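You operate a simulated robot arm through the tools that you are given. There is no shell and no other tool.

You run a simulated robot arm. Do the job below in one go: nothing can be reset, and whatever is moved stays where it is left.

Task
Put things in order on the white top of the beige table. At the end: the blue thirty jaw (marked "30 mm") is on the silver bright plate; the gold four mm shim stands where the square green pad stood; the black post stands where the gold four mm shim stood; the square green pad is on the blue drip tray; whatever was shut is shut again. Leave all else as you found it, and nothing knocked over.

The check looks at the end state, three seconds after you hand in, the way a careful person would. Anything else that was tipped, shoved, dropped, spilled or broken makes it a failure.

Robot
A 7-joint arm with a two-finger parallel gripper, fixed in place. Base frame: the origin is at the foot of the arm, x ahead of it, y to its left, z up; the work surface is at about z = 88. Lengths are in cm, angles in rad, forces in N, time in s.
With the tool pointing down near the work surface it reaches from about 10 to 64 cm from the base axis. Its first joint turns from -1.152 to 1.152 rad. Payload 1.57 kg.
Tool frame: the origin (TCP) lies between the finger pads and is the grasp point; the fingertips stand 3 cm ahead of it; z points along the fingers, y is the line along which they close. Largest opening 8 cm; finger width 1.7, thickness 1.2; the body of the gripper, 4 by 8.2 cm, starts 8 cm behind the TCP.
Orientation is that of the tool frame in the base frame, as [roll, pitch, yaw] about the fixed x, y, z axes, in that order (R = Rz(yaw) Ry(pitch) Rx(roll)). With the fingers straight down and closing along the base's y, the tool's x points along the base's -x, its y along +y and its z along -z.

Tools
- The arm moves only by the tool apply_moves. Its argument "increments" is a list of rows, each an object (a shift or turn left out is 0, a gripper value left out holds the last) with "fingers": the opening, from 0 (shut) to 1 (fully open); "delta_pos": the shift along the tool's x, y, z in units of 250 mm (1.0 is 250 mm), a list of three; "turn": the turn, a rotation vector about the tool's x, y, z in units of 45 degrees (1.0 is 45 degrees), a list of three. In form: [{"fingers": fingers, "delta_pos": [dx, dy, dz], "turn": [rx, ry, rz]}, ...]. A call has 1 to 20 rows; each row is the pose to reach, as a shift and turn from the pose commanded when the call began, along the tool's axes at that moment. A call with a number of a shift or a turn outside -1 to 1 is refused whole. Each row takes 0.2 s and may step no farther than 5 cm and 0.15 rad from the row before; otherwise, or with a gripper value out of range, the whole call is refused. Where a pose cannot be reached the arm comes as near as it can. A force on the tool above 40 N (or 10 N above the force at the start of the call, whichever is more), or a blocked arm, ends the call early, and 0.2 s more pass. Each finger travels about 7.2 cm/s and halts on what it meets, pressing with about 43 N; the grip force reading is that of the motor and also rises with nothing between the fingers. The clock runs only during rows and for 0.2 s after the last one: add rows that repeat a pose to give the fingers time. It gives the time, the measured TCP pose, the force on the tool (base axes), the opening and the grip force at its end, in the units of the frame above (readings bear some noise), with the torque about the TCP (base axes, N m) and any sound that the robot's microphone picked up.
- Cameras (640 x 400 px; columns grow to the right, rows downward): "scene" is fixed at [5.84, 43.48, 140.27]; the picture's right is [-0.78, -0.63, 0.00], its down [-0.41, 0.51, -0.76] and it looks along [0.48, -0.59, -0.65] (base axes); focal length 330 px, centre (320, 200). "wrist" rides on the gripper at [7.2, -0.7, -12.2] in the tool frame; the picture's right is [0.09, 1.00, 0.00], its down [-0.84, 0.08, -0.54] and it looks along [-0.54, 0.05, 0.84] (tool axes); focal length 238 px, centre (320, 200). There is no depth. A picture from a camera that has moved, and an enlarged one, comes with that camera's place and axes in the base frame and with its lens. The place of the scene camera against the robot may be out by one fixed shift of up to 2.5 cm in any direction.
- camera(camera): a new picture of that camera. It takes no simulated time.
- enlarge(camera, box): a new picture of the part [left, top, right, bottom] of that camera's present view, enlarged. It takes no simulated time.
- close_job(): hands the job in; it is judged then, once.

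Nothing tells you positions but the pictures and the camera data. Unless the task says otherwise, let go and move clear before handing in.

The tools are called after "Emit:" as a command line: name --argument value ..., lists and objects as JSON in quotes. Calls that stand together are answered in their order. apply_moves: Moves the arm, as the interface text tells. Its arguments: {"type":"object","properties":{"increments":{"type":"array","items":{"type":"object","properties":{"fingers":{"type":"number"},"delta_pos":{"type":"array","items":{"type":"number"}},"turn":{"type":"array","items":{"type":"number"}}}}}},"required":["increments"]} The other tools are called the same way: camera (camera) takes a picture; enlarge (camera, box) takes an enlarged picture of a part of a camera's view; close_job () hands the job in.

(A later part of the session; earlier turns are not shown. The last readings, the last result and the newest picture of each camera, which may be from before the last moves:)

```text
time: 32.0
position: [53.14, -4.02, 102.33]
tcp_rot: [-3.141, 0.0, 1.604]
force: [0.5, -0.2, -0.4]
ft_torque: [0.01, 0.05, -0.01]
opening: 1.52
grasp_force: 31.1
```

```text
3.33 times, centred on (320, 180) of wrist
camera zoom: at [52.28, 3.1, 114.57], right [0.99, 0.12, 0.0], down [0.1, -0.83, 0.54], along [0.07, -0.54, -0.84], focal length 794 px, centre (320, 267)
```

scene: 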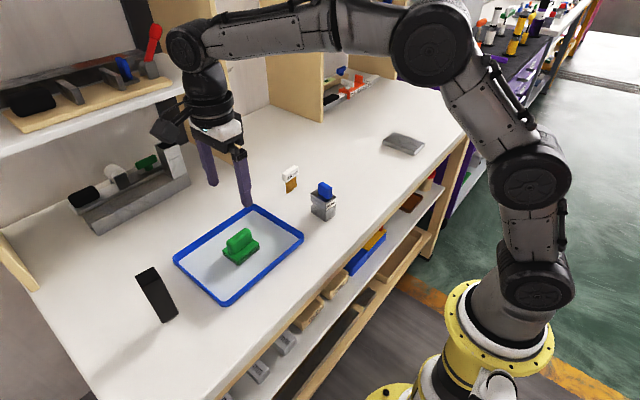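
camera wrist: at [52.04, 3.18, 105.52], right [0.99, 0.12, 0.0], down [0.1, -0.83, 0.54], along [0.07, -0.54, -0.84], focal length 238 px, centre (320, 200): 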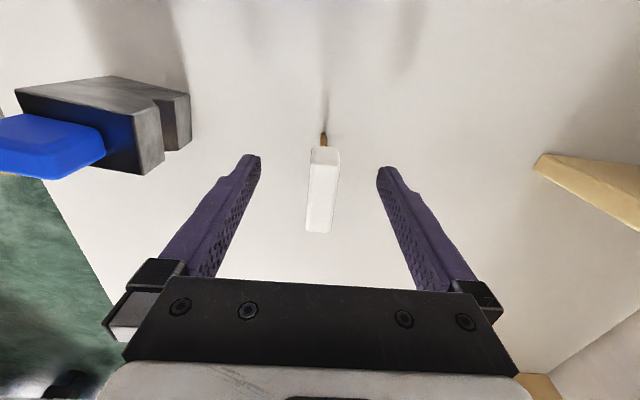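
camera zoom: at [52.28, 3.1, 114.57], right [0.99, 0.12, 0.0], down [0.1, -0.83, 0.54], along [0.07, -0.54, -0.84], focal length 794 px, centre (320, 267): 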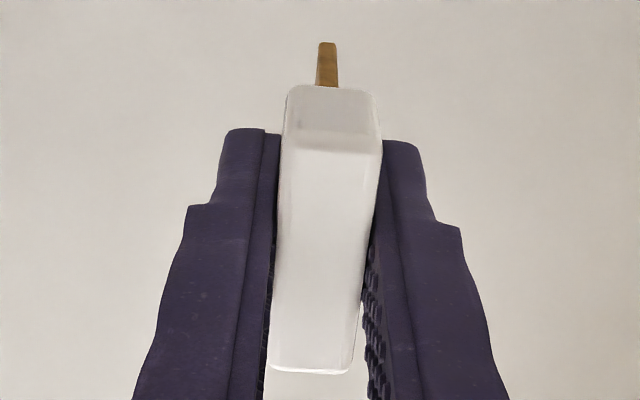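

The shim lifted cleanly with no slip. I carry it to the pad's old place at (50.9, -26.0).

Emit:
apply_moves --increments '[{"delta_pos": [-0.06, -0.007, 0], "fingers": 0}, {"delta_pos": [-0.16, -0.02, 0]}, {"delta_pos": [-0.28, -0.034, 0]}, {"delta_pos": [-0.4, -0.048, 0]}, {"delta_pos": [-0.52, -0.063, 0]}, {"delta_pos": [-0.64, -0.077, 0]}, {"delta_pos": [-0.76, -0.092, 0]}, {"delta_pos": [-0.84, -0.102, 0]}, {"delta_pos": [-0.876, -0.106, 0]}, {"delta_pos": [-0.876, -0.106, 0]}]'

Emit:
apply_moves --increments '[{"delta_pos": [0, 0, 0.1], "fingers": 0}, {"delta_pos": [0, 0, 0.2]}, {"delta_pos": [0, 0, 0.28]}, {"delta_pos": [0, 0, 0.33]}, {"delta_pos": [0, 0, 0.352]}, {"delta_pos": [0, 0, 0.352]}]'

Emit:
enlarge --camera "scene" --box '[300, 80, 440, 190]'

Emit:
enlarge --camera "wrist" --box '[240, 120, 400, 240]'

```text
time: 34.2
position: [51.13, -26.12, 102.35]
tcp_rot: [-3.14, 0.0, 1.603]
force: [0.0, -0.3, -0.9]
ft_torque: [-0.01, 0.04, -0.02]
opening: 1.53
grasp_force: 30.8
```

```text
time: 35.6
position: [51.09, -25.95, 93.53]
tcp_rot: [3.14, -0.001, 1.604]
force: [-0.1, 0.8, -0.6]
ft_torque: [-0.02, 0.04, 0.01]
opening: 1.53
grasp_force: 31.2
```

```text
3.64 times, centred on (370, 135) of scene
camera zoom: at [5.85, 43.48, 140.27], right [-0.78, -0.63, 0.0], down [-0.41, 0.51, -0.76], along [0.48, -0.59, -0.65], focal length 1200 px, centre (138, 436)
```

zoom: 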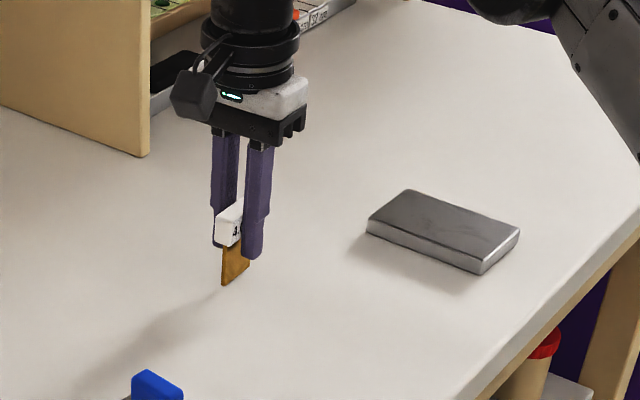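

```text
3.33 times, centred on (320, 180) of wrist
camera zoom: at [50.22, -18.8, 105.74], right [0.99, 0.12, 0.0], down [0.1, -0.83, 0.54], along [0.07, -0.54, -0.84], focal length 794 px, centre (320, 267)
```

zoom: 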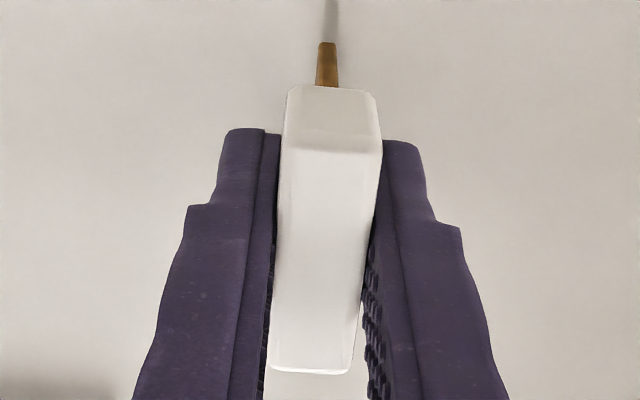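

It is about 2 mm above the table, upright. I ease it down to contact.

Emit:
apply_moves --increments '[{"delta_pos": [0, 0, 0.003], "fingers": 0}, {"delta_pos": [0, 0, 0.006]}, {"delta_pos": [0, 0, 0.008]}, {"delta_pos": [0, 0, 0.008]}]'

```text
time: 36.6
position: [51.06, -26.06, 93.36]
tcp_rot: [-3.14, 0.001, 1.604]
force: [-0.1, 0.2, -0.7]
ft_torque: [0.01, 0.0, 0.0]
opening: 1.55
grasp_force: 31.0
```

Emit:
apply_moves --increments '[{"delta_pos": [0, 0, 0.002], "fingers": 0}, {"delta_pos": [0, 0, 0.002]}]'

```text
time: 37.2
position: [51.08, -25.95, 93.37]
tcp_rot: [3.14, 0.0, 1.604]
force: [0.2, 0.9, 2.6]
ft_torque: [0.09, 0.02, -0.04]
opening: 1.52
grasp_force: 31.4
```

Light contact, about 3 N. I open slowly and evenly.

Emit:
apply_moves --increments '[{"fingers": 0.2}, {"fingers": 0.21}, {"fingers": 0.22}, {"fingers": 0.25}, {"fingers": 0.3}, {"fingers": 0.4}, {"fingers": 0.6}, {"fingers": 0.6}]'

Emit:
enlarge --camera "scene" --box '[300, 80, 440, 190]'

Emit:
enlarge --camera "wrist" --box '[240, 120, 400, 240]'

```text
time: 39.0
position: [51.03, -26.05, 93.31]
tcp_rot: [-3.141, 0.0, 1.606]
force: [0.2, 0.6, 1.3]
ft_torque: [0.01, -0.03, 0.02]
opening: 4.8
grasp_force: 0.0
```

```text
3.64 times, centred on (370, 135) of scene
camera zoom: at [5.84, 43.48, 140.27], right [-0.78, -0.63, 0.0], down [-0.41, 0.51, -0.76], along [0.48, -0.59, -0.65], focal length 1200 px, centre (138, 436)
```

zoom: 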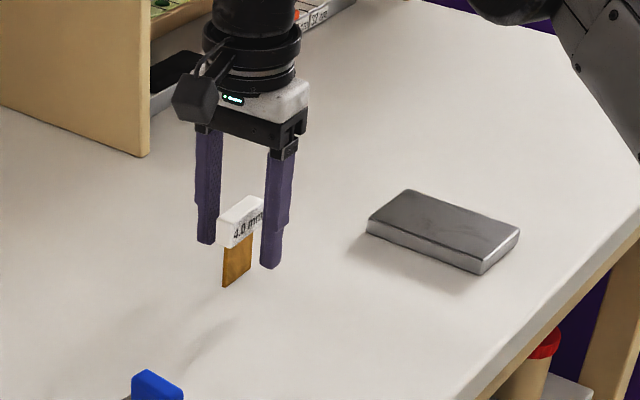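

```text
3.33 times, centred on (320, 180) of wrist
camera zoom: at [50.14, -18.88, 105.5], right [0.99, 0.12, 0.0], down [0.1, -0.83, 0.54], along [0.07, -0.54, -0.84], focal length 794 px, centre (320, 267)
```

zoom: 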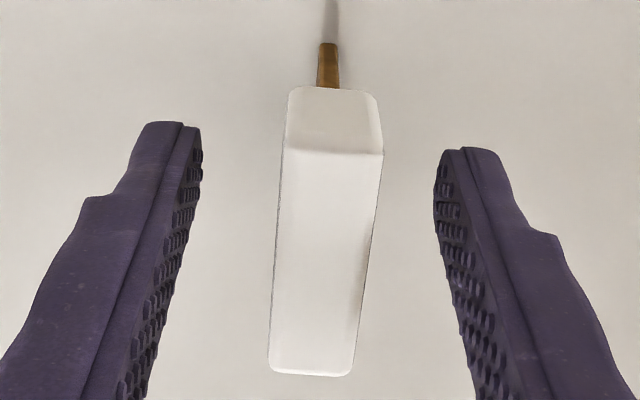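

The shim stands on the pad's old spot. I rise, turn the hand back to its starting orientation and travel high over to the post.

Emit:
apply_moves --increments '[{"delta_pos": [0, 0, -0.06], "fingers": 0.6}, {"delta_pos": [0, 0, -0.18]}, {"delta_pos": [0, 0, -0.34]}, {"delta_pos": [0, 0, -0.5]}, {"delta_pos": [0, 0, -0.64]}, {"delta_pos": [0, 0, -0.76]}]'

Emit:
apply_moves --increments '[{"turn": [0, 0, -0.18], "fingers": 1}, {"turn": [0, 0, -0.36]}, {"turn": [0, 0, -0.54]}, {"turn": [0, 0, -0.72]}, {"turn": [0, 0, -0.9]}, {"turn": [0, 0, -0.98]}]'

Emit:
apply_moves --increments '[{"turn": [0, 0, -0.18], "fingers": 1}, {"turn": [0, 0, -0.36]}, {"turn": [0, 0, -0.54]}, {"turn": [0, 0, -0.72]}, {"turn": [0, 0, -0.9]}, {"turn": [0, 0, -0.977]}]'

Emit:
apply_moves --increments '[{"delta_pos": [0.04, 0.16, 0]}, {"delta_pos": [0.08, 0.33, 0]}, {"delta_pos": [0.12, 0.5, 0]}, {"delta_pos": [0.16, 0.66, 0]}, {"delta_pos": [0.2, 0.83, 0]}, {"delta_pos": [0.24, 1.0, 0]}]'

Emit:
apply_moves --increments '[{"delta_pos": [0.04, 0.16, 0]}, {"delta_pos": [0.08, 0.33, 0]}, {"delta_pos": [0.12, 0.5, 0]}, {"delta_pos": [0.16, 0.66, 0]}, {"delta_pos": [0.2, 0.83, 0]}, {"delta_pos": [0.24, 1.0, 0]}]'

Emit:
apply_moves --increments '[{"delta_pos": [0.08, 0.12, 0]}, {"delta_pos": [0.16, 0.24, 0]}, {"delta_pos": [0.24, 0.36, 0]}, {"delta_pos": [0.24, 0.36, 0]}]'

Emit:
camera --camera "wrist"

Emit:
camera --camera "scene"

```text
time: 40.4
position: [51.25, -26.17, 112.28]
tcp_rot: [-3.141, 0.002, 1.603]
force: [-0.8, 0.3, -0.3]
ft_torque: [0.0, 0.03, 0.0]
opening: 4.81
grasp_force: 0.1
```

```text
time: 41.8
position: [50.93, -26.01, 112.31]
tcp_rot: [-3.141, 0.0, 2.376]
force: [0.0, 0.0, 0.1]
ft_torque: [-0.03, -0.01, 0.02]
opening: 8.02
grasp_force: 0.2
```

```text
time: 43.2
position: [51.09, -26.21, 112.32]
tcp_rot: [3.141, -0.001, -3.139]
force: [1.0, 0.7, -0.2]
ft_torque: [0.01, 0.0, 0.01]
opening: 7.99
grasp_force: 0.0
```

```text
time: 44.6
position: [45.13, -1.19, 112.4]
tcp_rot: [3.141, 0.002, 3.139]
force: [-0.7, -0.7, 0.6]
ft_torque: [-0.03, 0.03, 0.03]
opening: 8.0
grasp_force: 0.0
```

```text
time: 46.0
position: [39.2, 24.04, 112.28]
tcp_rot: [3.141, -0.002, 3.139]
force: [-0.1, 0.2, -0.3]
ft_torque: [-0.01, -0.04, 0.01]
opening: 8.0
grasp_force: 0.1
```

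```text
time: 47.0
position: [33.01, 33.1, 112.13]
tcp_rot: [-3.14, -0.002, 3.139]
force: [0.2, 0.1, 0.3]
ft_torque: [0.0, 0.01, -0.01]
opening: 8.0
grasp_force: 0.3
```

```text
taken
camera wrist: at [25.87, 32.38, 124.36], right [-0.09, 1.0, 0.0], down [0.84, 0.08, 0.54], along [0.54, 0.05, -0.84], focal length 238 px, centre (320, 200)
```

wrist: 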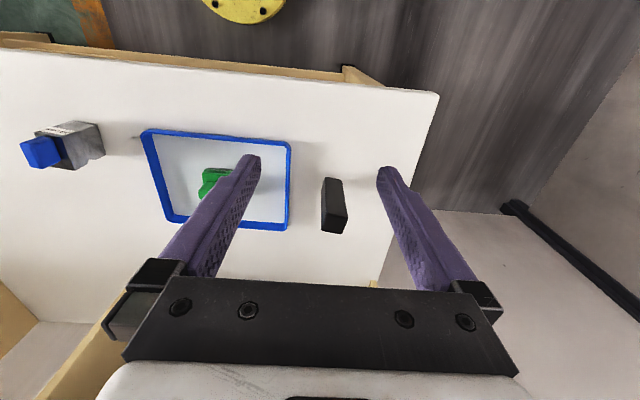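

```text
taken
```

scene: 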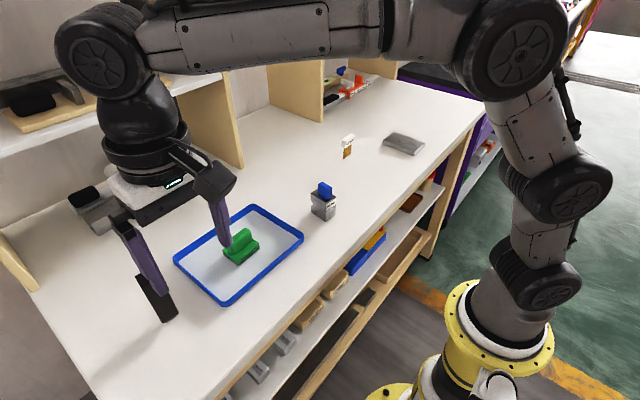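

The post is in view near (44, 35). I zoom in to measure it.

Emit:
enlarge --camera "wrist" --box '[280, 150, 400, 250]'

Emit:
enlarge --camera "scene" --box '[100, 240, 220, 340]'

```text
4.00 times, centred on (340, 200) of wrist
camera zoom: at [25.87, 32.38, 124.36], right [-0.09, 1.0, 0.0], down [0.84, 0.08, 0.54], along [0.54, 0.05, -0.84], focal length 953 px, centre (240, 200)
```

zoom: 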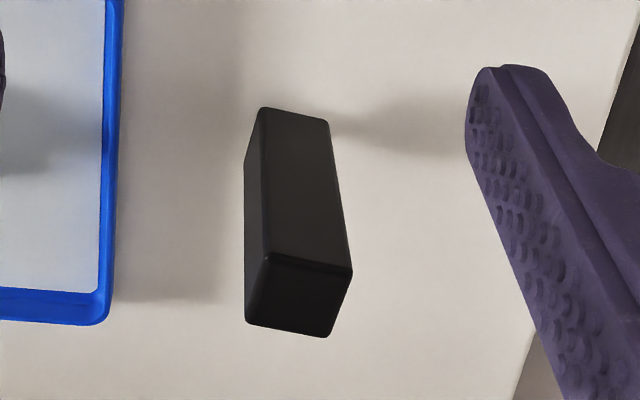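

```text
4.00 times, centred on (160, 290) of scene
camera zoom: at [5.84, 43.48, 140.27], right [-0.78, -0.63, 0.0], down [-0.41, 0.51, -0.76], along [0.48, -0.59, -0.65], focal length 1321 px, centre (960, -160)
```

zoom: 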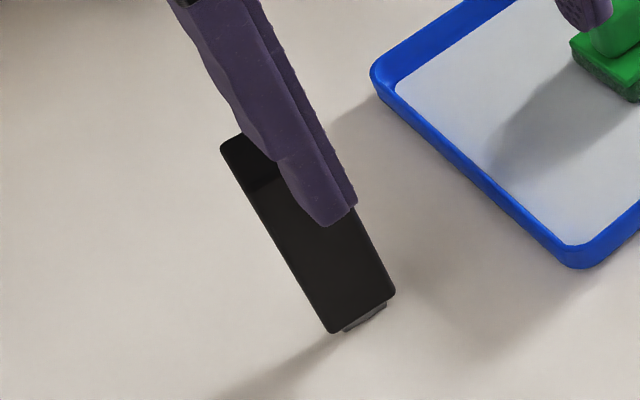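

The post is roughly 2.9 cm square and 11 cm tall, with its top near z = 99.2, centre (45.8, 36.2), turned about -0.14 rad. I hover above it with the hand lined up.

Emit:
apply_moves --increments '[{"delta_pos": [-0.13, 0.03, 0], "turn": [0, 0, 0.09], "fingers": 1}, {"delta_pos": [-0.26, 0.06, 0], "turn": [0, 0, 0.178]}, {"delta_pos": [-0.39, 0.09, 0], "turn": [0, 0, 0.178]}, {"delta_pos": [-0.512, 0.126, 0], "turn": [0, 0, 0.178]}, {"delta_pos": [-0.512, 0.126, 0.12], "turn": [0, 0, 0.178]}, {"delta_pos": [-0.512, 0.126, 0.22], "turn": [0, 0, 0.178]}, {"delta_pos": [-0.512, 0.126, 0.22], "turn": [0, 0, 0.178]}]'

Emit:
camera --camera "wrist"

Emit:
enlarge --camera "wrist" --box '[260, 90, 380, 190]'

Emit:
camera --camera "scene"

```text
time: 48.6
position: [45.97, 36.22, 106.68]
tcp_rot: [3.141, 0.0, 3.0]
force: [0.0, 0.9, 0.4]
ft_torque: [-0.01, -0.02, 0.01]
opening: 8.02
grasp_force: 0.0
out of reach, approached as far as the arm can: row 4
```

```text
taken
camera wrist: at [38.74, 36.58, 118.91], right [0.05, 1.0, 0.0], down [0.84, -0.04, 0.54], along [0.54, -0.03, -0.84], focal length 238 px, centre (320, 200)
```

wrist: 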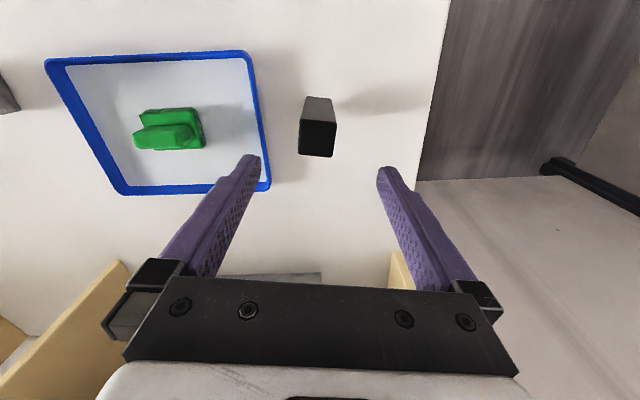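

```text
4.00 times, centred on (320, 140) of wrist
camera zoom: at [38.74, 36.58, 118.91], right [0.05, 1.0, 0.0], down [0.84, -0.04, 0.54], along [0.54, -0.03, -0.84], focal length 953 px, centre (320, 440)
```

zoom: 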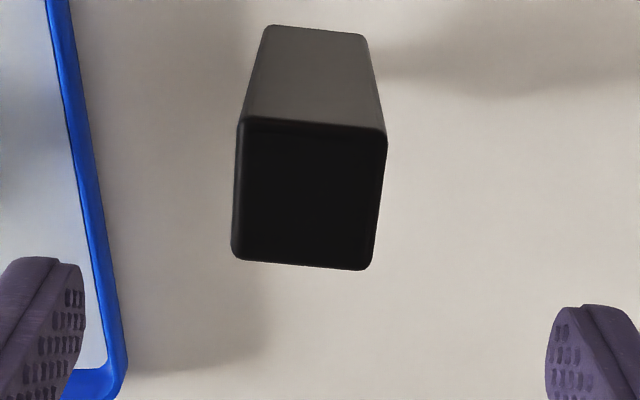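

```text
taken
```

scene: 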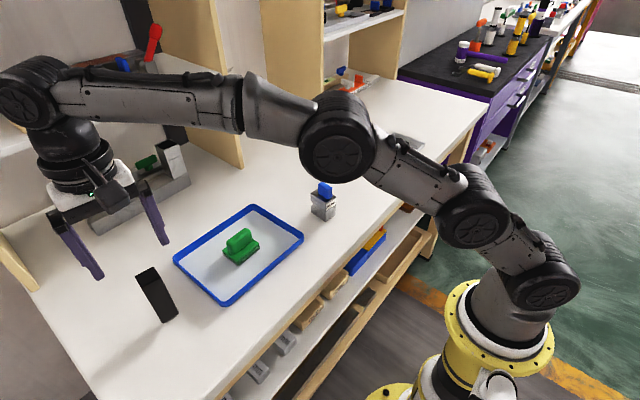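

The post is centred about (45.3, 35.9). I correct by about 0.7 cm, go down, and check before closing.

Emit:
apply_moves --increments '[{"delta_pos": [0.0237, -0.0179, 0.0], "fingers": 1}, {"delta_pos": [0.0237, -0.0179, 0.1]}, {"delta_pos": [0.0237, -0.0179, 0.2]}, {"delta_pos": [0.0237, -0.0179, 0.3]}, {"delta_pos": [0.0237, -0.0179, 0.4]}, {"delta_pos": [0.0237, -0.0179, 0.468]}, {"delta_pos": [0.0237, -0.0179, 0.468]}]'

Emit:
camera --camera "wrist"

Emit:
enlarge --camera "scene" --box '[40, 190, 240, 340]'

```text
time: 50.2
position: [45.43, 35.72, 95.05]
tcp_rot: [-3.141, 0.0, 3.001]
force: [0.1, 0.7, 0.9]
ft_torque: [0.02, -0.01, -0.04]
opening: 8.01
grasp_force: 0.0
```

```text
taken
camera wrist: at [38.15, 36.05, 107.24], right [0.05, 1.0, 0.0], down [0.84, -0.04, 0.54], along [0.54, -0.03, -0.84], focal length 238 px, centre (320, 200)
```

wrist: 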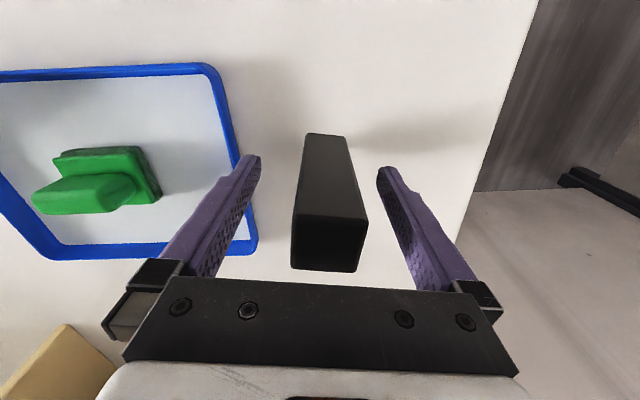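

```text
2.67 times, centred on (140, 265) of scene
camera zoom: at [5.84, 43.48, 140.27], right [-0.78, -0.63, 0.0], down [-0.41, 0.51, -0.76], along [0.48, -0.59, -0.65], focal length 880 px, centre (800, 27)
```

zoom: 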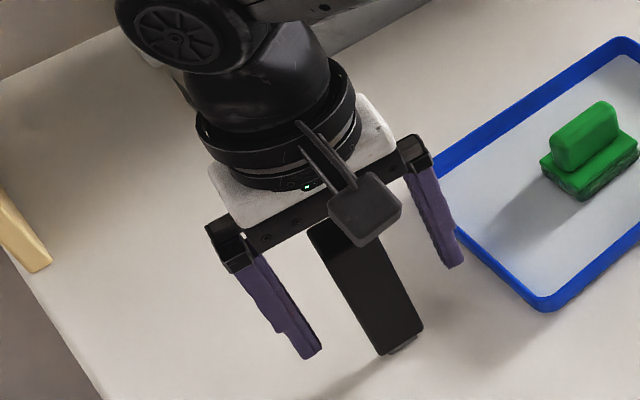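

The post sits about 2.5 mm off centre, so I shift by that and close.

Emit:
apply_moves --increments '[{"delta_pos": [0, 0.01, 0], "fingers": 1}, {"delta_pos": [0, 0.01, 0], "fingers": 0.6}, {"delta_pos": [0, 0.01, 0], "fingers": 0.48}, {"delta_pos": [0, 0.01, 0], "fingers": 0.44}, {"delta_pos": [0, 0.01, 0], "fingers": 0.4}, {"delta_pos": [0, 0.01, 0], "fingers": 0.36}, {"delta_pos": [0, 0.01, 0], "fingers": 0.2}, {"delta_pos": [0, 0.01, 0], "fingers": 0}, {"delta_pos": [0, 0.01, 0], "fingers": 0}]'

Emit:
camera --camera "wrist"

```text
time: 52.2
position: [45.25, 35.9, 94.93]
tcp_rot: [-3.14, 0.0, 3.001]
force: [0.0, -0.1, -0.6]
ft_torque: [-0.02, -0.01, -0.01]
opening: 2.95
grasp_force: 39.2
```

```text
taken
camera wrist: at [38.14, 36.31, 107.25], right [0.05, 1.0, 0.0], down [0.84, -0.04, 0.54], along [0.54, -0.03, -0.84], focal length 238 px, centre (320, 200)
```

wrist: 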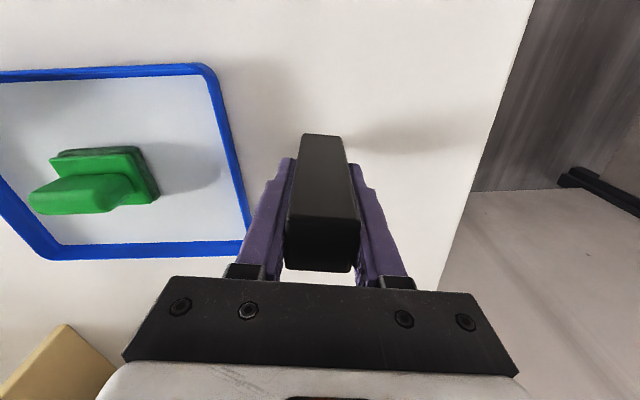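

It is gripped at 2.95 cm. I make a slow test lift.

Emit:
apply_moves --increments '[{"delta_pos": [0, 0, -0.01], "fingers": 0}, {"delta_pos": [0, 0, -0.04]}, {"delta_pos": [0, 0, -0.09]}, {"delta_pos": [0, 0, -0.16]}, {"delta_pos": [0, 0, -0.24]}, {"delta_pos": [0, 0, -0.24]}]'

Emit:
enlarge --camera "scene" --box '[40, 190, 240, 340]'

Emit:
camera --camera "wrist"

```text
time: 53.6
position: [45.14, 35.95, 101.07]
tcp_rot: [-3.141, -0.001, 3.0]
force: [-0.1, 0.9, -1.6]
ft_torque: [0.01, 0.02, 0.03]
opening: 2.99
grasp_force: 39.4
```

```text
2.67 times, centred on (140, 265) of scene
camera zoom: at [5.85, 43.48, 140.26], right [-0.78, -0.63, 0.0], down [-0.41, 0.51, -0.76], along [0.48, -0.59, -0.65], focal length 880 px, centre (800, 27)
```

zoom: 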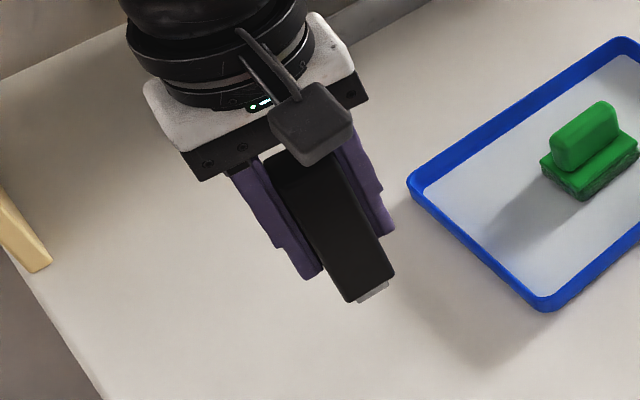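

```text
taken
camera wrist: at [38.16, 36.39, 113.3], right [0.05, 1.0, 0.0], down [0.84, -0.04, 0.54], along [0.54, -0.03, -0.84], focal length 238 px, centre (320, 200)
```

wrist: 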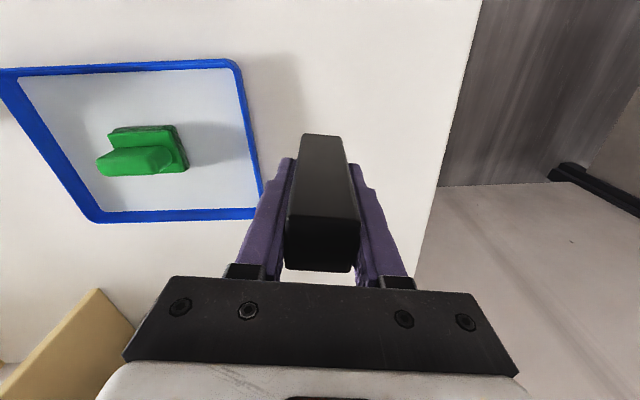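

The post is held firmly and upright, and it is light. I raise it clear of the pad, square it up and carry it to the shim's old spot at (52.95, -4.05).

Emit:
apply_moves --increments '[{"delta_pos": [0, 0, -0.06], "turn": [0, 0, -0.06], "fingers": 0}, {"delta_pos": [0, 0, -0.12], "turn": [0, 0, -0.12]}, {"delta_pos": [0, 0, -0.18], "turn": [0, 0, -0.178]}, {"delta_pos": [0, 0, -0.18], "turn": [0, 0, -0.178]}]'

Emit:
apply_moves --increments '[{"delta_pos": [-0.02, -0.1, 0], "fingers": 0}, {"delta_pos": [-0.045, -0.23, 0]}, {"delta_pos": [-0.07, -0.36, 0]}, {"delta_pos": [-0.095, -0.5, 0]}, {"delta_pos": [-0.12, -0.64, 0]}, {"delta_pos": [-0.155, -0.8, 0]}]'

Emit:
apply_moves --increments '[{"delta_pos": [-0.025, -0.13, 0], "fingers": 0}, {"delta_pos": [-0.055, -0.28, 0]}, {"delta_pos": [-0.085, -0.43, 0]}, {"delta_pos": [-0.11, -0.58, 0]}, {"delta_pos": [-0.135, -0.7, 0]}, {"delta_pos": [-0.15, -0.78, 0]}, {"delta_pos": [-0.155, -0.8, 0]}, {"delta_pos": [-0.155, -0.8, 0]}]'

Emit:
camera --camera "scene"

Emit:
camera --camera "wrist"

```text
time: 54.6
position: [45.27, 35.97, 105.55]
tcp_rot: [-3.141, 0.0, 3.141]
force: [-0.6, 1.0, -1.7]
ft_torque: [0.01, 0.01, 0.0]
opening: 2.98
grasp_force: 39.0
```

```text
time: 56.0
position: [49.08, 15.88, 105.56]
tcp_rot: [-3.141, -0.001, 3.142]
force: [0.4, -0.2, -1.5]
ft_torque: [0.03, 0.01, 0.02]
opening: 2.97
grasp_force: 39.2
```

```text
time: 57.8
position: [52.97, -4.02, 105.45]
tcp_rot: [3.141, 0.0, -3.14]
force: [0.4, -0.1, -1.9]
ft_torque: [-0.02, 0.01, -0.02]
opening: 2.98
grasp_force: 39.9
```

```text
taken
```

scene: 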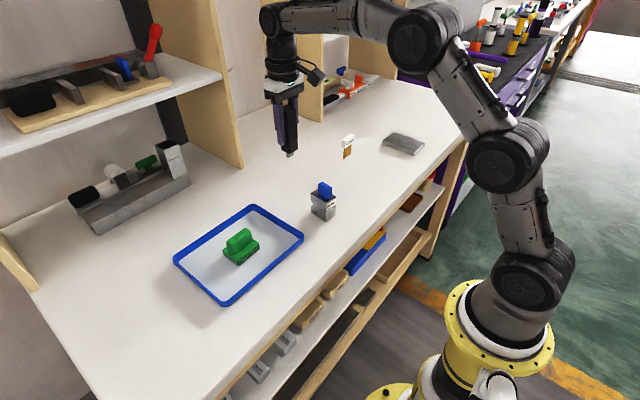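

```text
taken
camera wrist: at [45.85, -4.7, 117.73], right [-0.09, 1.0, 0.0], down [0.84, 0.08, 0.54], along [0.54, 0.05, -0.84], focal length 238 px, centre (320, 200)
```

wrist: 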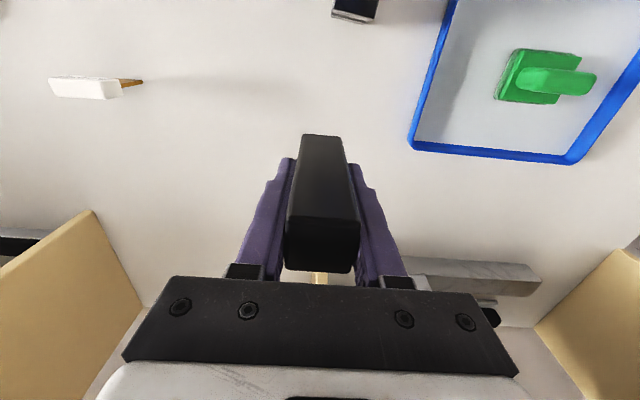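

The post is over the spot, so I lower it to just above the table.

Emit:
apply_moves --increments '[{"delta_pos": [0, 0, 0.1], "fingers": 0}, {"delta_pos": [0, 0, 0.2]}, {"delta_pos": [0, 0, 0.3]}, {"delta_pos": [0, 0, 0.37]}, {"delta_pos": [0, 0, 0.405]}, {"delta_pos": [0, 0, 0.412]}, {"delta_pos": [0, 0, 0.412]}]'

Emit:
apply_moves --increments '[{"delta_pos": [0, 0, 0.003], "fingers": 0}, {"delta_pos": [0, 0, 0.006]}, {"delta_pos": [0, 0, 0.008]}, {"delta_pos": [0, 0, 0.008]}]'

Emit:
enlarge --camera "scene" --box '[230, 60, 390, 210]'

```text
time: 59.4
position: [52.92, -4.06, 95.09]
tcp_rot: [3.14, 0.0, 3.139]
force: [-0.8, -0.6, -1.4]
ft_torque: [-0.01, -0.03, 0.02]
opening: 2.99
grasp_force: 39.4
```

```text
time: 60.4
position: [53.01, -4.04, 95.05]
tcp_rot: [3.141, -0.001, 3.138]
force: [-1.6, -0.1, 1.8]
ft_torque: [-0.01, 0.1, 0.0]
opening: 2.93
grasp_force: 39.7
```

```text
2.67 times, centred on (310, 135) of scene
camera zoom: at [5.84, 43.48, 140.27], right [-0.78, -0.63, 0.0], down [-0.41, 0.51, -0.76], along [0.48, -0.59, -0.65], focal length 880 px, centre (347, 373)
```

zoom: 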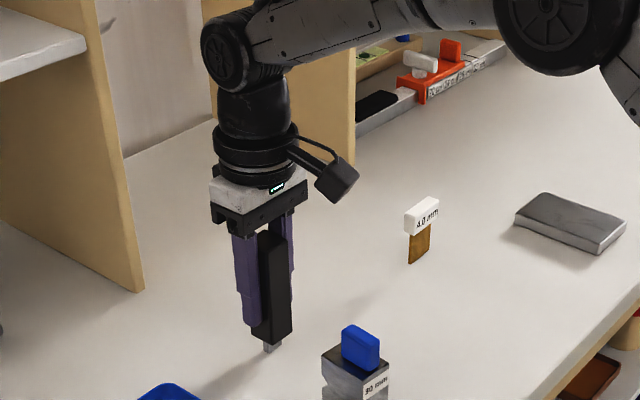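

It is touching, with about 3 N of contact. I release slowly.

Emit:
apply_moves --increments '[{"delta_pos": [0, 0, 0.001], "fingers": 0}, {"delta_pos": [0, 0, 0.001], "fingers": 0.375}, {"delta_pos": [0, 0, 0.001], "fingers": 0.39}, {"delta_pos": [0, 0, 0.001], "fingers": 0.41}, {"delta_pos": [0, 0, 0.001], "fingers": 0.45}, {"delta_pos": [0, 0, 0.001], "fingers": 0.55}, {"delta_pos": [0, 0, 0.001], "fingers": 0.75}, {"delta_pos": [0, 0, 0.001], "fingers": 0.75}]'

Emit:
enlarge --camera "scene" --box '[230, 60, 390, 210]'

Emit:
camera --camera "wrist"

```text
time: 62.2
position: [52.97, -3.96, 94.93]
tcp_rot: [3.139, 0.001, 3.14]
force: [0.4, 1.1, -0.5]
ft_torque: [0.03, 0.03, -0.02]
opening: 6.03
grasp_force: 0.1
```

```text
2.67 times, centred on (310, 135) of scene
camera zoom: at [5.84, 43.48, 140.27], right [-0.78, -0.63, 0.0], down [-0.41, 0.51, -0.76], along [0.48, -0.59, -0.65], focal length 880 px, centre (347, 373)
```

zoom: 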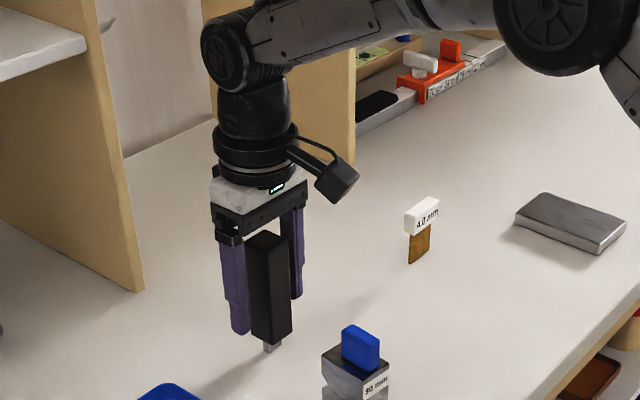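

```text
taken
camera wrist: at [45.85, -4.65, 107.22], right [-0.09, 1.0, 0.0], down [0.84, 0.08, 0.54], along [0.54, 0.05, -0.84], focal length 238 px, centre (320, 200)
```

wrist: 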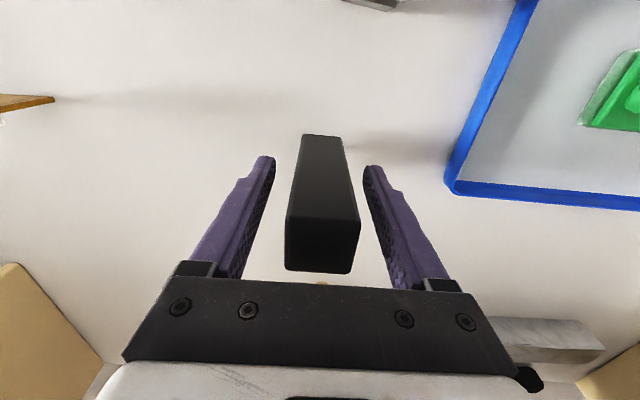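

The post stands. I rise straight up and hover over the jaw with a slight turn of -0.08 rad.

Emit:
apply_moves --increments '[{"delta_pos": [0, 0, -0.06], "fingers": 0.75}, {"delta_pos": [0, 0, -0.18]}, {"delta_pos": [0, 0, -0.34]}, {"delta_pos": [0, 0, -0.5]}, {"delta_pos": [0, 0, -0.6]}, {"delta_pos": [0, 0, -0.66]}]'

Emit:
apply_moves --increments '[{"delta_pos": [0.12, 0.02, 0], "turn": [0, 0, 0.05], "fingers": 1}, {"delta_pos": [0.24, 0.04, 0], "turn": [0, 0, 0.1]}, {"delta_pos": [0.36, 0.06, 0], "turn": [0, 0, 0.1]}, {"delta_pos": [0.475, 0.082, 0], "turn": [0, 0, 0.1]}, {"delta_pos": [0.475, 0.082, 0.15], "turn": [0, 0, 0.1]}, {"delta_pos": [0.475, 0.082, 0.25], "turn": [0, 0, 0.1]}, {"delta_pos": [0.475, 0.082, 0.25], "turn": [0, 0, 0.1]}]'

Emit:
camera --camera "wrist"

Emit:
enlarge --camera "wrist" --box '[250, 90, 390, 210]'

Emit:
camera --camera "scene"

```text
time: 63.6
position: [52.92, -4.14, 111.42]
tcp_rot: [3.141, 0.0, 3.139]
force: [0.7, -0.1, 0.1]
ft_torque: [0.01, 0.0, -0.01]
opening: 5.99
grasp_force: 0.0
```

```text
time: 65.2
position: [41.02, -2.02, 105.24]
tcp_rot: [3.141, 0.001, 3.06]
force: [0.0, -0.4, 0.4]
ft_torque: [0.01, 0.02, -0.02]
opening: 7.99
grasp_force: 0.0
```

```text
taken
camera wrist: at [33.91, -2.02, 117.49], right [-0.01, 1.0, 0.0], down [0.84, 0.01, 0.54], along [0.54, 0.01, -0.84], focal length 238 px, centre (320, 200)
```

wrist: 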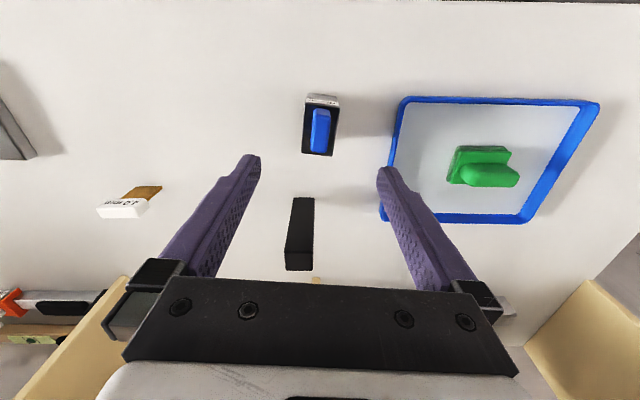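

```text
3.33 times, centred on (320, 150) of wrist
camera zoom: at [33.91, -2.02, 117.49], right [-0.01, 1.0, 0.0], down [0.84, 0.01, 0.54], along [0.54, 0.01, -0.84], focal length 794 px, centre (320, 367)
```

zoom: 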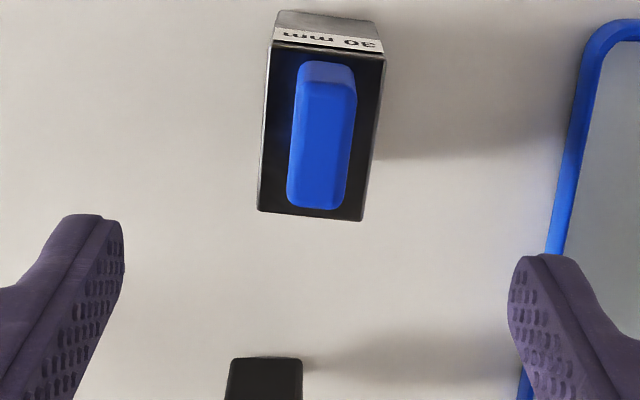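

```text
taken
```

scene: 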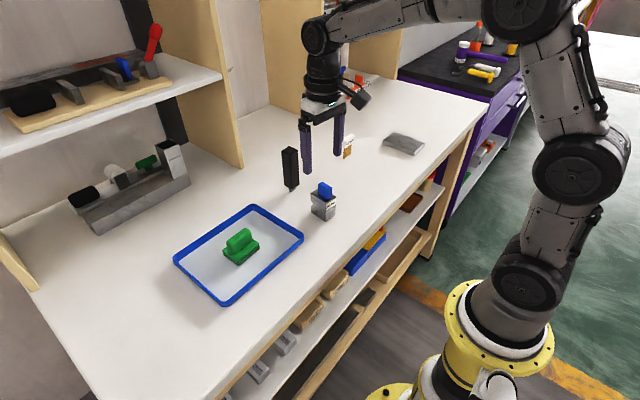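

The jaw's body is 5.0 x 3.3 cm, centred at (41.0, -1.87). I go down astride the body and check the centring.

Emit:
apply_moves --increments '[{"delta_pos": [0.006, 0.001, 0.0], "turn": [0, 0, 0.03], "fingers": 1}, {"delta_pos": [0.006, 0.001, 0.1], "turn": [0, 0, 0.03]}, {"delta_pos": [0.006, 0.001, 0.2], "turn": [0, 0, 0.03]}, {"delta_pos": [0.006, 0.001, 0.3], "turn": [0, 0, 0.03]}, {"delta_pos": [0.006, 0.001, 0.4], "turn": [0, 0, 0.03]}, {"delta_pos": [0.006, 0.001, 0.46], "turn": [0, 0, 0.03]}, {"delta_pos": [0.006, 0.001, 0.48], "turn": [0, 0, 0.03]}, {"delta_pos": [0.006, 0.001, 0.48], "turn": [0, 0, 0.03]}]'

Emit:
camera --camera "wrist"

Emit:
enlarge --camera "scene" --box '[250, 110, 390, 230]'

```text
time: 67.0
position: [40.93, -2.05, 93.34]
tcp_rot: [-3.141, 0.0, 3.039]
force: [0.7, 0.7, -0.4]
ft_torque: [0.0, 0.0, 0.01]
opening: 8.02
grasp_force: 0.1
```

```text
taken
camera wrist: at [33.76, -1.82, 105.51], right [0.01, 1.0, 0.0], down [0.84, -0.01, 0.54], along [0.54, -0.01, -0.84], focal length 238 px, centre (320, 200)
```

wrist: 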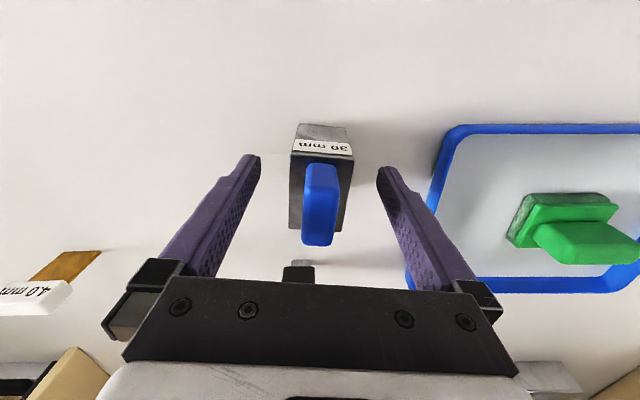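

```text
3.33 times, centred on (320, 170) of scene
camera zoom: at [5.84, 43.48, 140.27], right [-0.78, -0.63, 0.0], down [-0.41, 0.51, -0.76], along [0.48, -0.59, -0.65], focal length 1100 px, centre (320, 300)
```

zoom: 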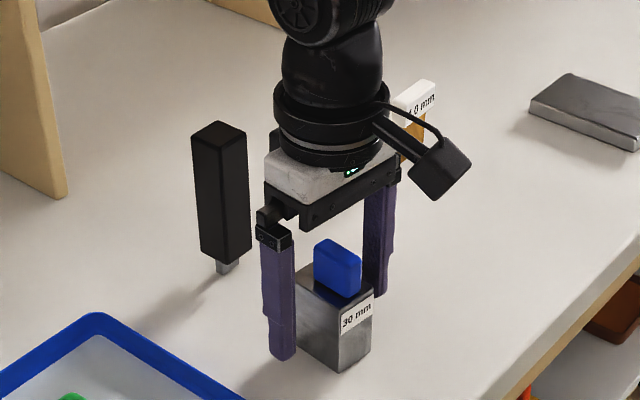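

The jaw is centred, so I close on the body and test-lift.

Emit:
apply_moves --increments '[{"fingers": 0.6}, {"fingers": 0.5}, {"fingers": 0.46}, {"fingers": 0.43}, {"fingers": 0.4}, {"fingers": 0.3}, {"fingers": 0}, {"fingers": 0}, {"fingers": 0}]'

Emit:
apply_moves --increments '[{"delta_pos": [0, 0, -0.01], "fingers": 0}, {"delta_pos": [0, 0, -0.03]}, {"delta_pos": [0, 0, -0.07]}, {"delta_pos": [0, 0, -0.12]}, {"delta_pos": [0, 0, -0.12]}]'

Emit:
enlarge --camera "scene" --box '[250, 110, 390, 230]'

Emit:
camera --camera "wrist"

```text
time: 69.0
position: [40.92, -1.94, 93.26]
tcp_rot: [-3.141, 0.0, 3.039]
force: [0.3, -1.9, 1.1]
ft_torque: [0.0, 0.02, -0.01]
opening: 3.38
grasp_force: 41.5
```

```text
time: 70.2
position: [40.97, -1.87, 96.33]
tcp_rot: [-3.141, -0.001, 3.038]
force: [0.3, -0.5, -3.4]
ft_torque: [0.01, -0.02, 0.01]
opening: 3.38
grasp_force: 41.7
```

```text
3.33 times, centred on (320, 170) of scene
camera zoom: at [5.85, 43.48, 140.27], right [-0.78, -0.63, 0.0], down [-0.41, 0.51, -0.76], along [0.48, -0.59, -0.65], focal length 1100 px, centre (320, 300)
```

zoom: 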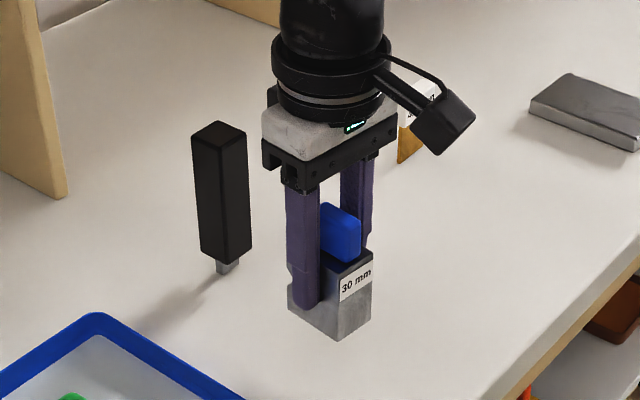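

```text
taken
camera wrist: at [33.78, -1.77, 108.6], right [0.01, 1.0, 0.0], down [0.84, -0.01, 0.54], along [0.54, -0.01, -0.84], focal length 238 px, centre (320, 200)
```

wrist: 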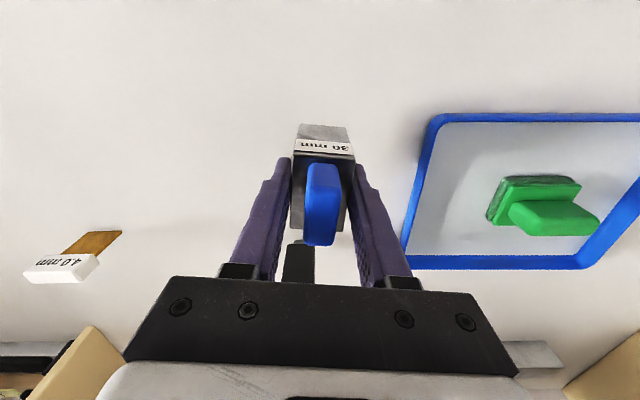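

The jaw is held firmly. I raise it, line up with the plate and carry it across.

Emit:
apply_moves --increments '[{"delta_pos": [0, 0, -0.08], "turn": [0, 0, -0.03], "fingers": 0}, {"delta_pos": [0, 0, -0.16], "turn": [0, 0, -0.06]}, {"delta_pos": [0, 0, -0.24], "turn": [0, 0, -0.09]}, {"delta_pos": [0, 0, -0.24], "turn": [0, 0, -0.09]}]'

Emit:
apply_moves --increments '[{"delta_pos": [-0.003, -0.1, 0], "fingers": 0}, {"delta_pos": [-0.007, -0.23, 0]}, {"delta_pos": [-0.011, -0.36, 0]}, {"delta_pos": [-0.016, -0.5, 0]}, {"delta_pos": [-0.02, -0.64, 0]}, {"delta_pos": [-0.023, -0.74, 0]}, {"delta_pos": [-0.0255, -0.803, 0]}, {"delta_pos": [-0.0255, -0.803, 0]}]'

Emit:
camera --camera "wrist"

Emit:
enlarge --camera "wrist" --box '[60, 80, 260, 220]'

```text
time: 71.2
position: [40.97, -1.91, 102.49]
tcp_rot: [-3.141, -0.001, 3.112]
force: [-0.3, -0.4, -3.8]
ft_torque: [0.01, -0.01, 0.0]
opening: 3.39
grasp_force: 41.2
```

```text
time: 73.0
position: [40.96, -22.05, 102.55]
tcp_rot: [-3.141, 0.001, 3.11]
force: [-0.7, 0.5, -2.9]
ft_torque: [0.02, -0.01, 0.01]
opening: 3.35
grasp_force: 41.5
```

```text
taken
camera wrist: at [33.82, -22.48, 114.62], right [-0.06, 1.0, 0.0], down [0.84, 0.05, 0.54], along [0.54, 0.03, -0.84], focal length 238 px, centre (320, 200)
```

wrist: 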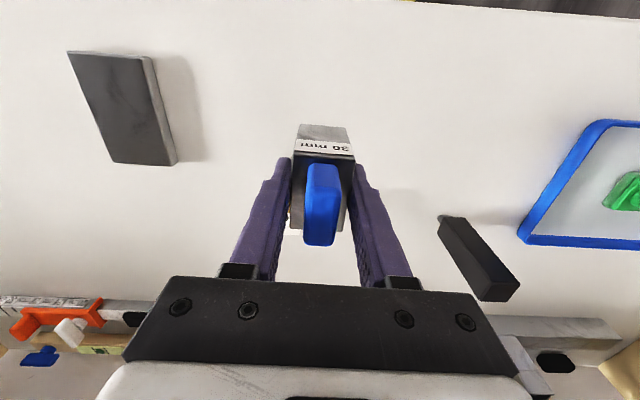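

```text
2.86 times, centred on (160, 150) of wrist
camera zoom: at [33.82, -22.48, 114.62], right [-0.06, 1.0, 0.0], down [0.84, 0.05, 0.54], along [0.54, 0.03, -0.84], focal length 681 px, centre (777, 343)
```

zoom: 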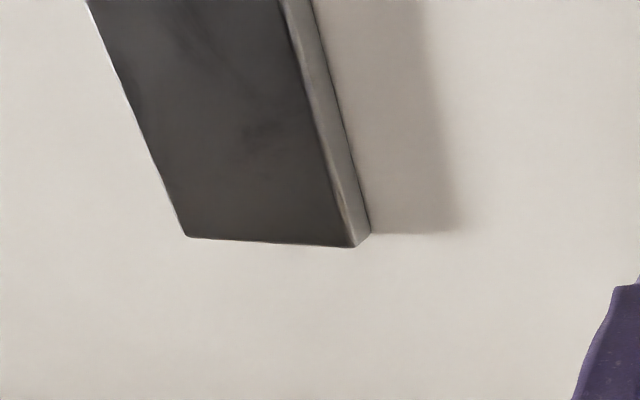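

The plate's centre confirms at (41.0, -42.0), so I continue to it.

Emit:
apply_moves --increments '[{"delta_pos": [-0.003, -0.1, 0], "fingers": 0}, {"delta_pos": [-0.007, -0.23, 0]}, {"delta_pos": [-0.011, -0.36, 0]}, {"delta_pos": [-0.016, -0.5, 0]}, {"delta_pos": [-0.02, -0.64, 0]}, {"delta_pos": [-0.025, -0.74, 0]}, {"delta_pos": [-0.027, -0.8, 0]}, {"delta_pos": [-0.027, -0.8, 0]}]'

Emit:
camera --camera "wrist"

Emit:
camera --camera "scene"

```text
time: 74.8
position: [41.0, -42.21, 102.36]
tcp_rot: [3.141, -0.001, 3.112]
force: [0.4, -0.9, -3.4]
ft_torque: [-0.01, 0.02, 0.01]
opening: 3.35
grasp_force: 41.5
```

```text
taken
camera wrist: at [33.79, -42.62, 114.57], right [-0.06, 1.0, 0.0], down [0.84, 0.05, 0.54], along [0.54, 0.03, -0.84], focal length 238 px, centre (320, 200)
```

wrist: 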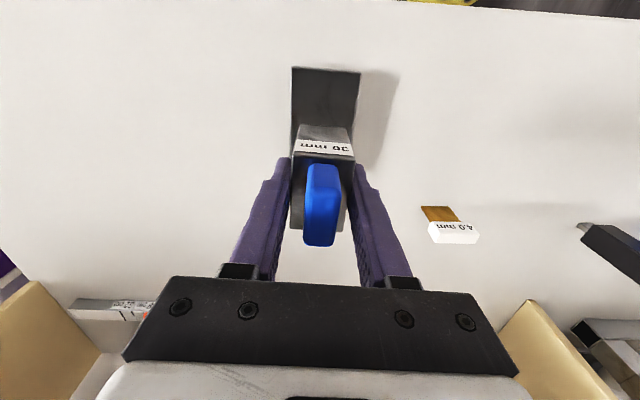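

```text
taken
```

scene: 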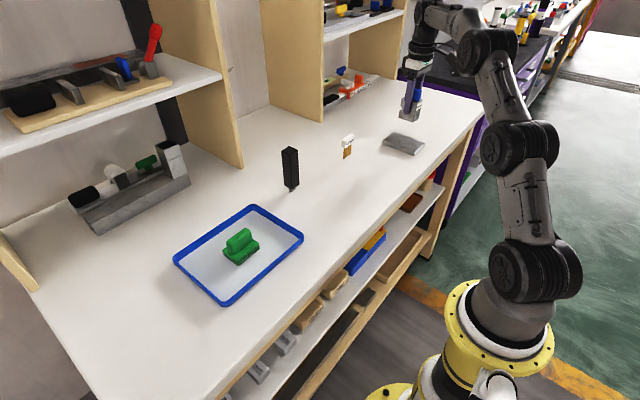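

The jaw is over the plate. I lower it to just above the surface and then creep down.

Emit:
apply_moves --increments '[{"delta_pos": [0, 0, 0.08], "fingers": 0}, {"delta_pos": [0, 0, 0.16]}, {"delta_pos": [0, 0, 0.22]}, {"delta_pos": [0, 0, 0.26]}, {"delta_pos": [0, 0, 0.28]}, {"delta_pos": [0, 0, 0.28]}]'

Emit:
enlarge --camera "scene" --box '[340, 70, 460, 170]'

Emit:
camera --camera "wrist"

```text
time: 76.2
position: [41.09, -42.05, 95.35]
tcp_rot: [3.141, 0.0, 3.11]
force: [-0.2, 0.1, -3.3]
ft_torque: [-0.01, 0.0, -0.03]
opening: 3.37
grasp_force: 42.1
```

```text
4.00 times, centred on (400, 120) of scene
camera zoom: at [5.85, 43.48, 140.27], right [-0.78, -0.63, 0.0], down [-0.41, 0.51, -0.76], along [0.48, -0.59, -0.65], focal length 1321 px, centre (0, 520)
```

zoom: 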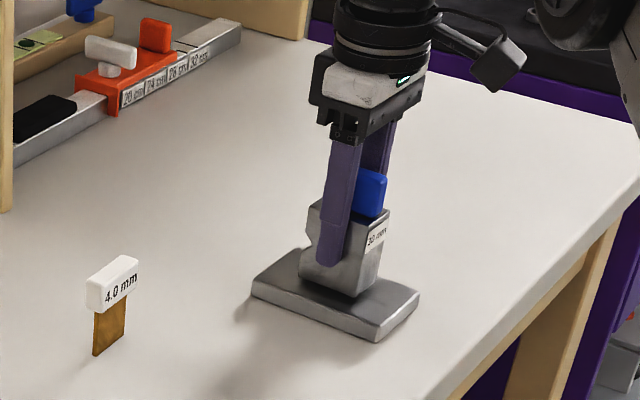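

```text
taken
camera wrist: at [33.84, -42.53, 107.48], right [-0.06, 1.0, 0.0], down [0.84, 0.05, 0.54], along [0.54, 0.03, -0.84], focal length 238 px, centre (320, 200)
```

wrist: 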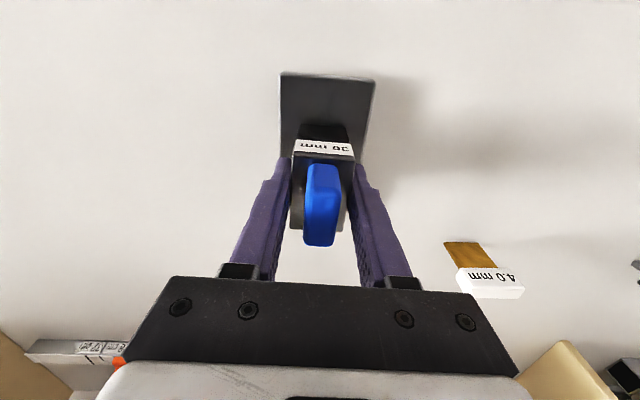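

It is nicely centred and just above the plate. I creep down to contact.

Emit:
apply_moves --increments '[{"delta_pos": [0, 0, 0.004], "fingers": 0}, {"delta_pos": [0, 0, 0.008]}, {"delta_pos": [0, 0, 0.012]}, {"delta_pos": [0, 0, 0.012]}]'

```text
time: 77.2
position: [40.94, -42.01, 94.89]
tcp_rot: [3.141, 0.001, 3.108]
force: [-0.2, 0.0, -3.6]
ft_torque: [-0.01, -0.01, 0.01]
opening: 3.38
grasp_force: 41.0
```

Emit:
apply_moves --increments '[{"delta_pos": [0, 0, 0.003], "fingers": 0}, {"delta_pos": [0, 0, 0.006]}, {"delta_pos": [0, 0, 0.006]}]'

```text
time: 78.0
position: [41.08, -41.94, 94.91]
tcp_rot: [-3.142, 0.003, 3.109]
force: [-0.9, 2.7, 2.4]
ft_torque: [0.17, 0.1, -0.01]
opening: 3.37
grasp_force: 41.3
```

It has made contact. I release slowly and rise.

Emit:
apply_moves --increments '[{"fingers": 0.43}, {"fingers": 0.44}, {"fingers": 0.46}, {"fingers": 0.5}, {"fingers": 0.6}, {"fingers": 0.8}, {"fingers": 0.8}]'

Emit:
apply_moves --increments '[{"delta_pos": [0, 0, -0.04], "fingers": 0.8}, {"delta_pos": [0, 0, -0.12]}, {"delta_pos": [0, 0, -0.22]}, {"delta_pos": [0, 0, -0.32]}, {"delta_pos": [0, 0, -0.42]}]'

Emit:
camera --camera "scene"

Emit:
camera --camera "wrist"

```text
time: 79.6
position: [41.07, -42.1, 94.84]
tcp_rot: [3.141, 0.0, 3.108]
force: [-0.9, 0.0, -0.4]
ft_torque: [0.0, 0.02, 0.0]
opening: 6.41
grasp_force: 0.1
```

```text
time: 80.8
position: [40.91, -41.97, 105.31]
tcp_rot: [3.141, -0.001, 3.108]
force: [0.5, 0.3, -0.8]
ft_torque: [0.0, 0.0, 0.01]
opening: 6.41
grasp_force: 0.1
```

```text
taken
```

scene: 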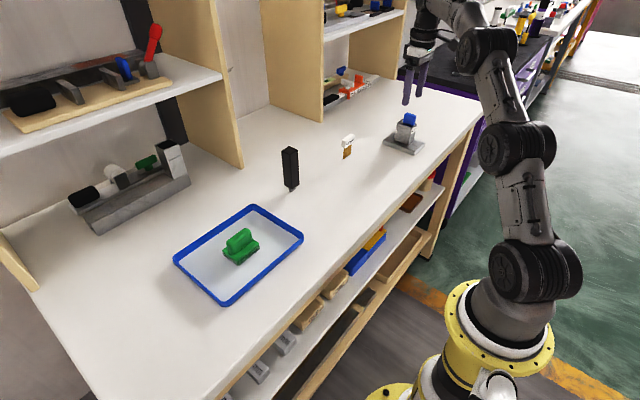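

```text
taken
camera wrist: at [33.8, -42.38, 117.67], right [-0.06, 1.0, 0.0], down [0.84, 0.05, 0.54], along [0.54, 0.03, -0.84], focal length 238 px, centre (320, 200)
```

wrist: 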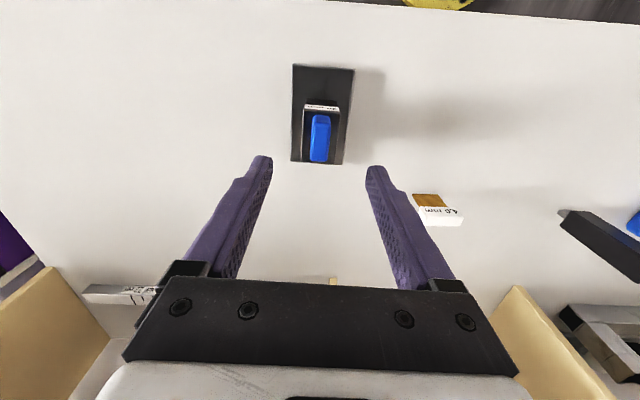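

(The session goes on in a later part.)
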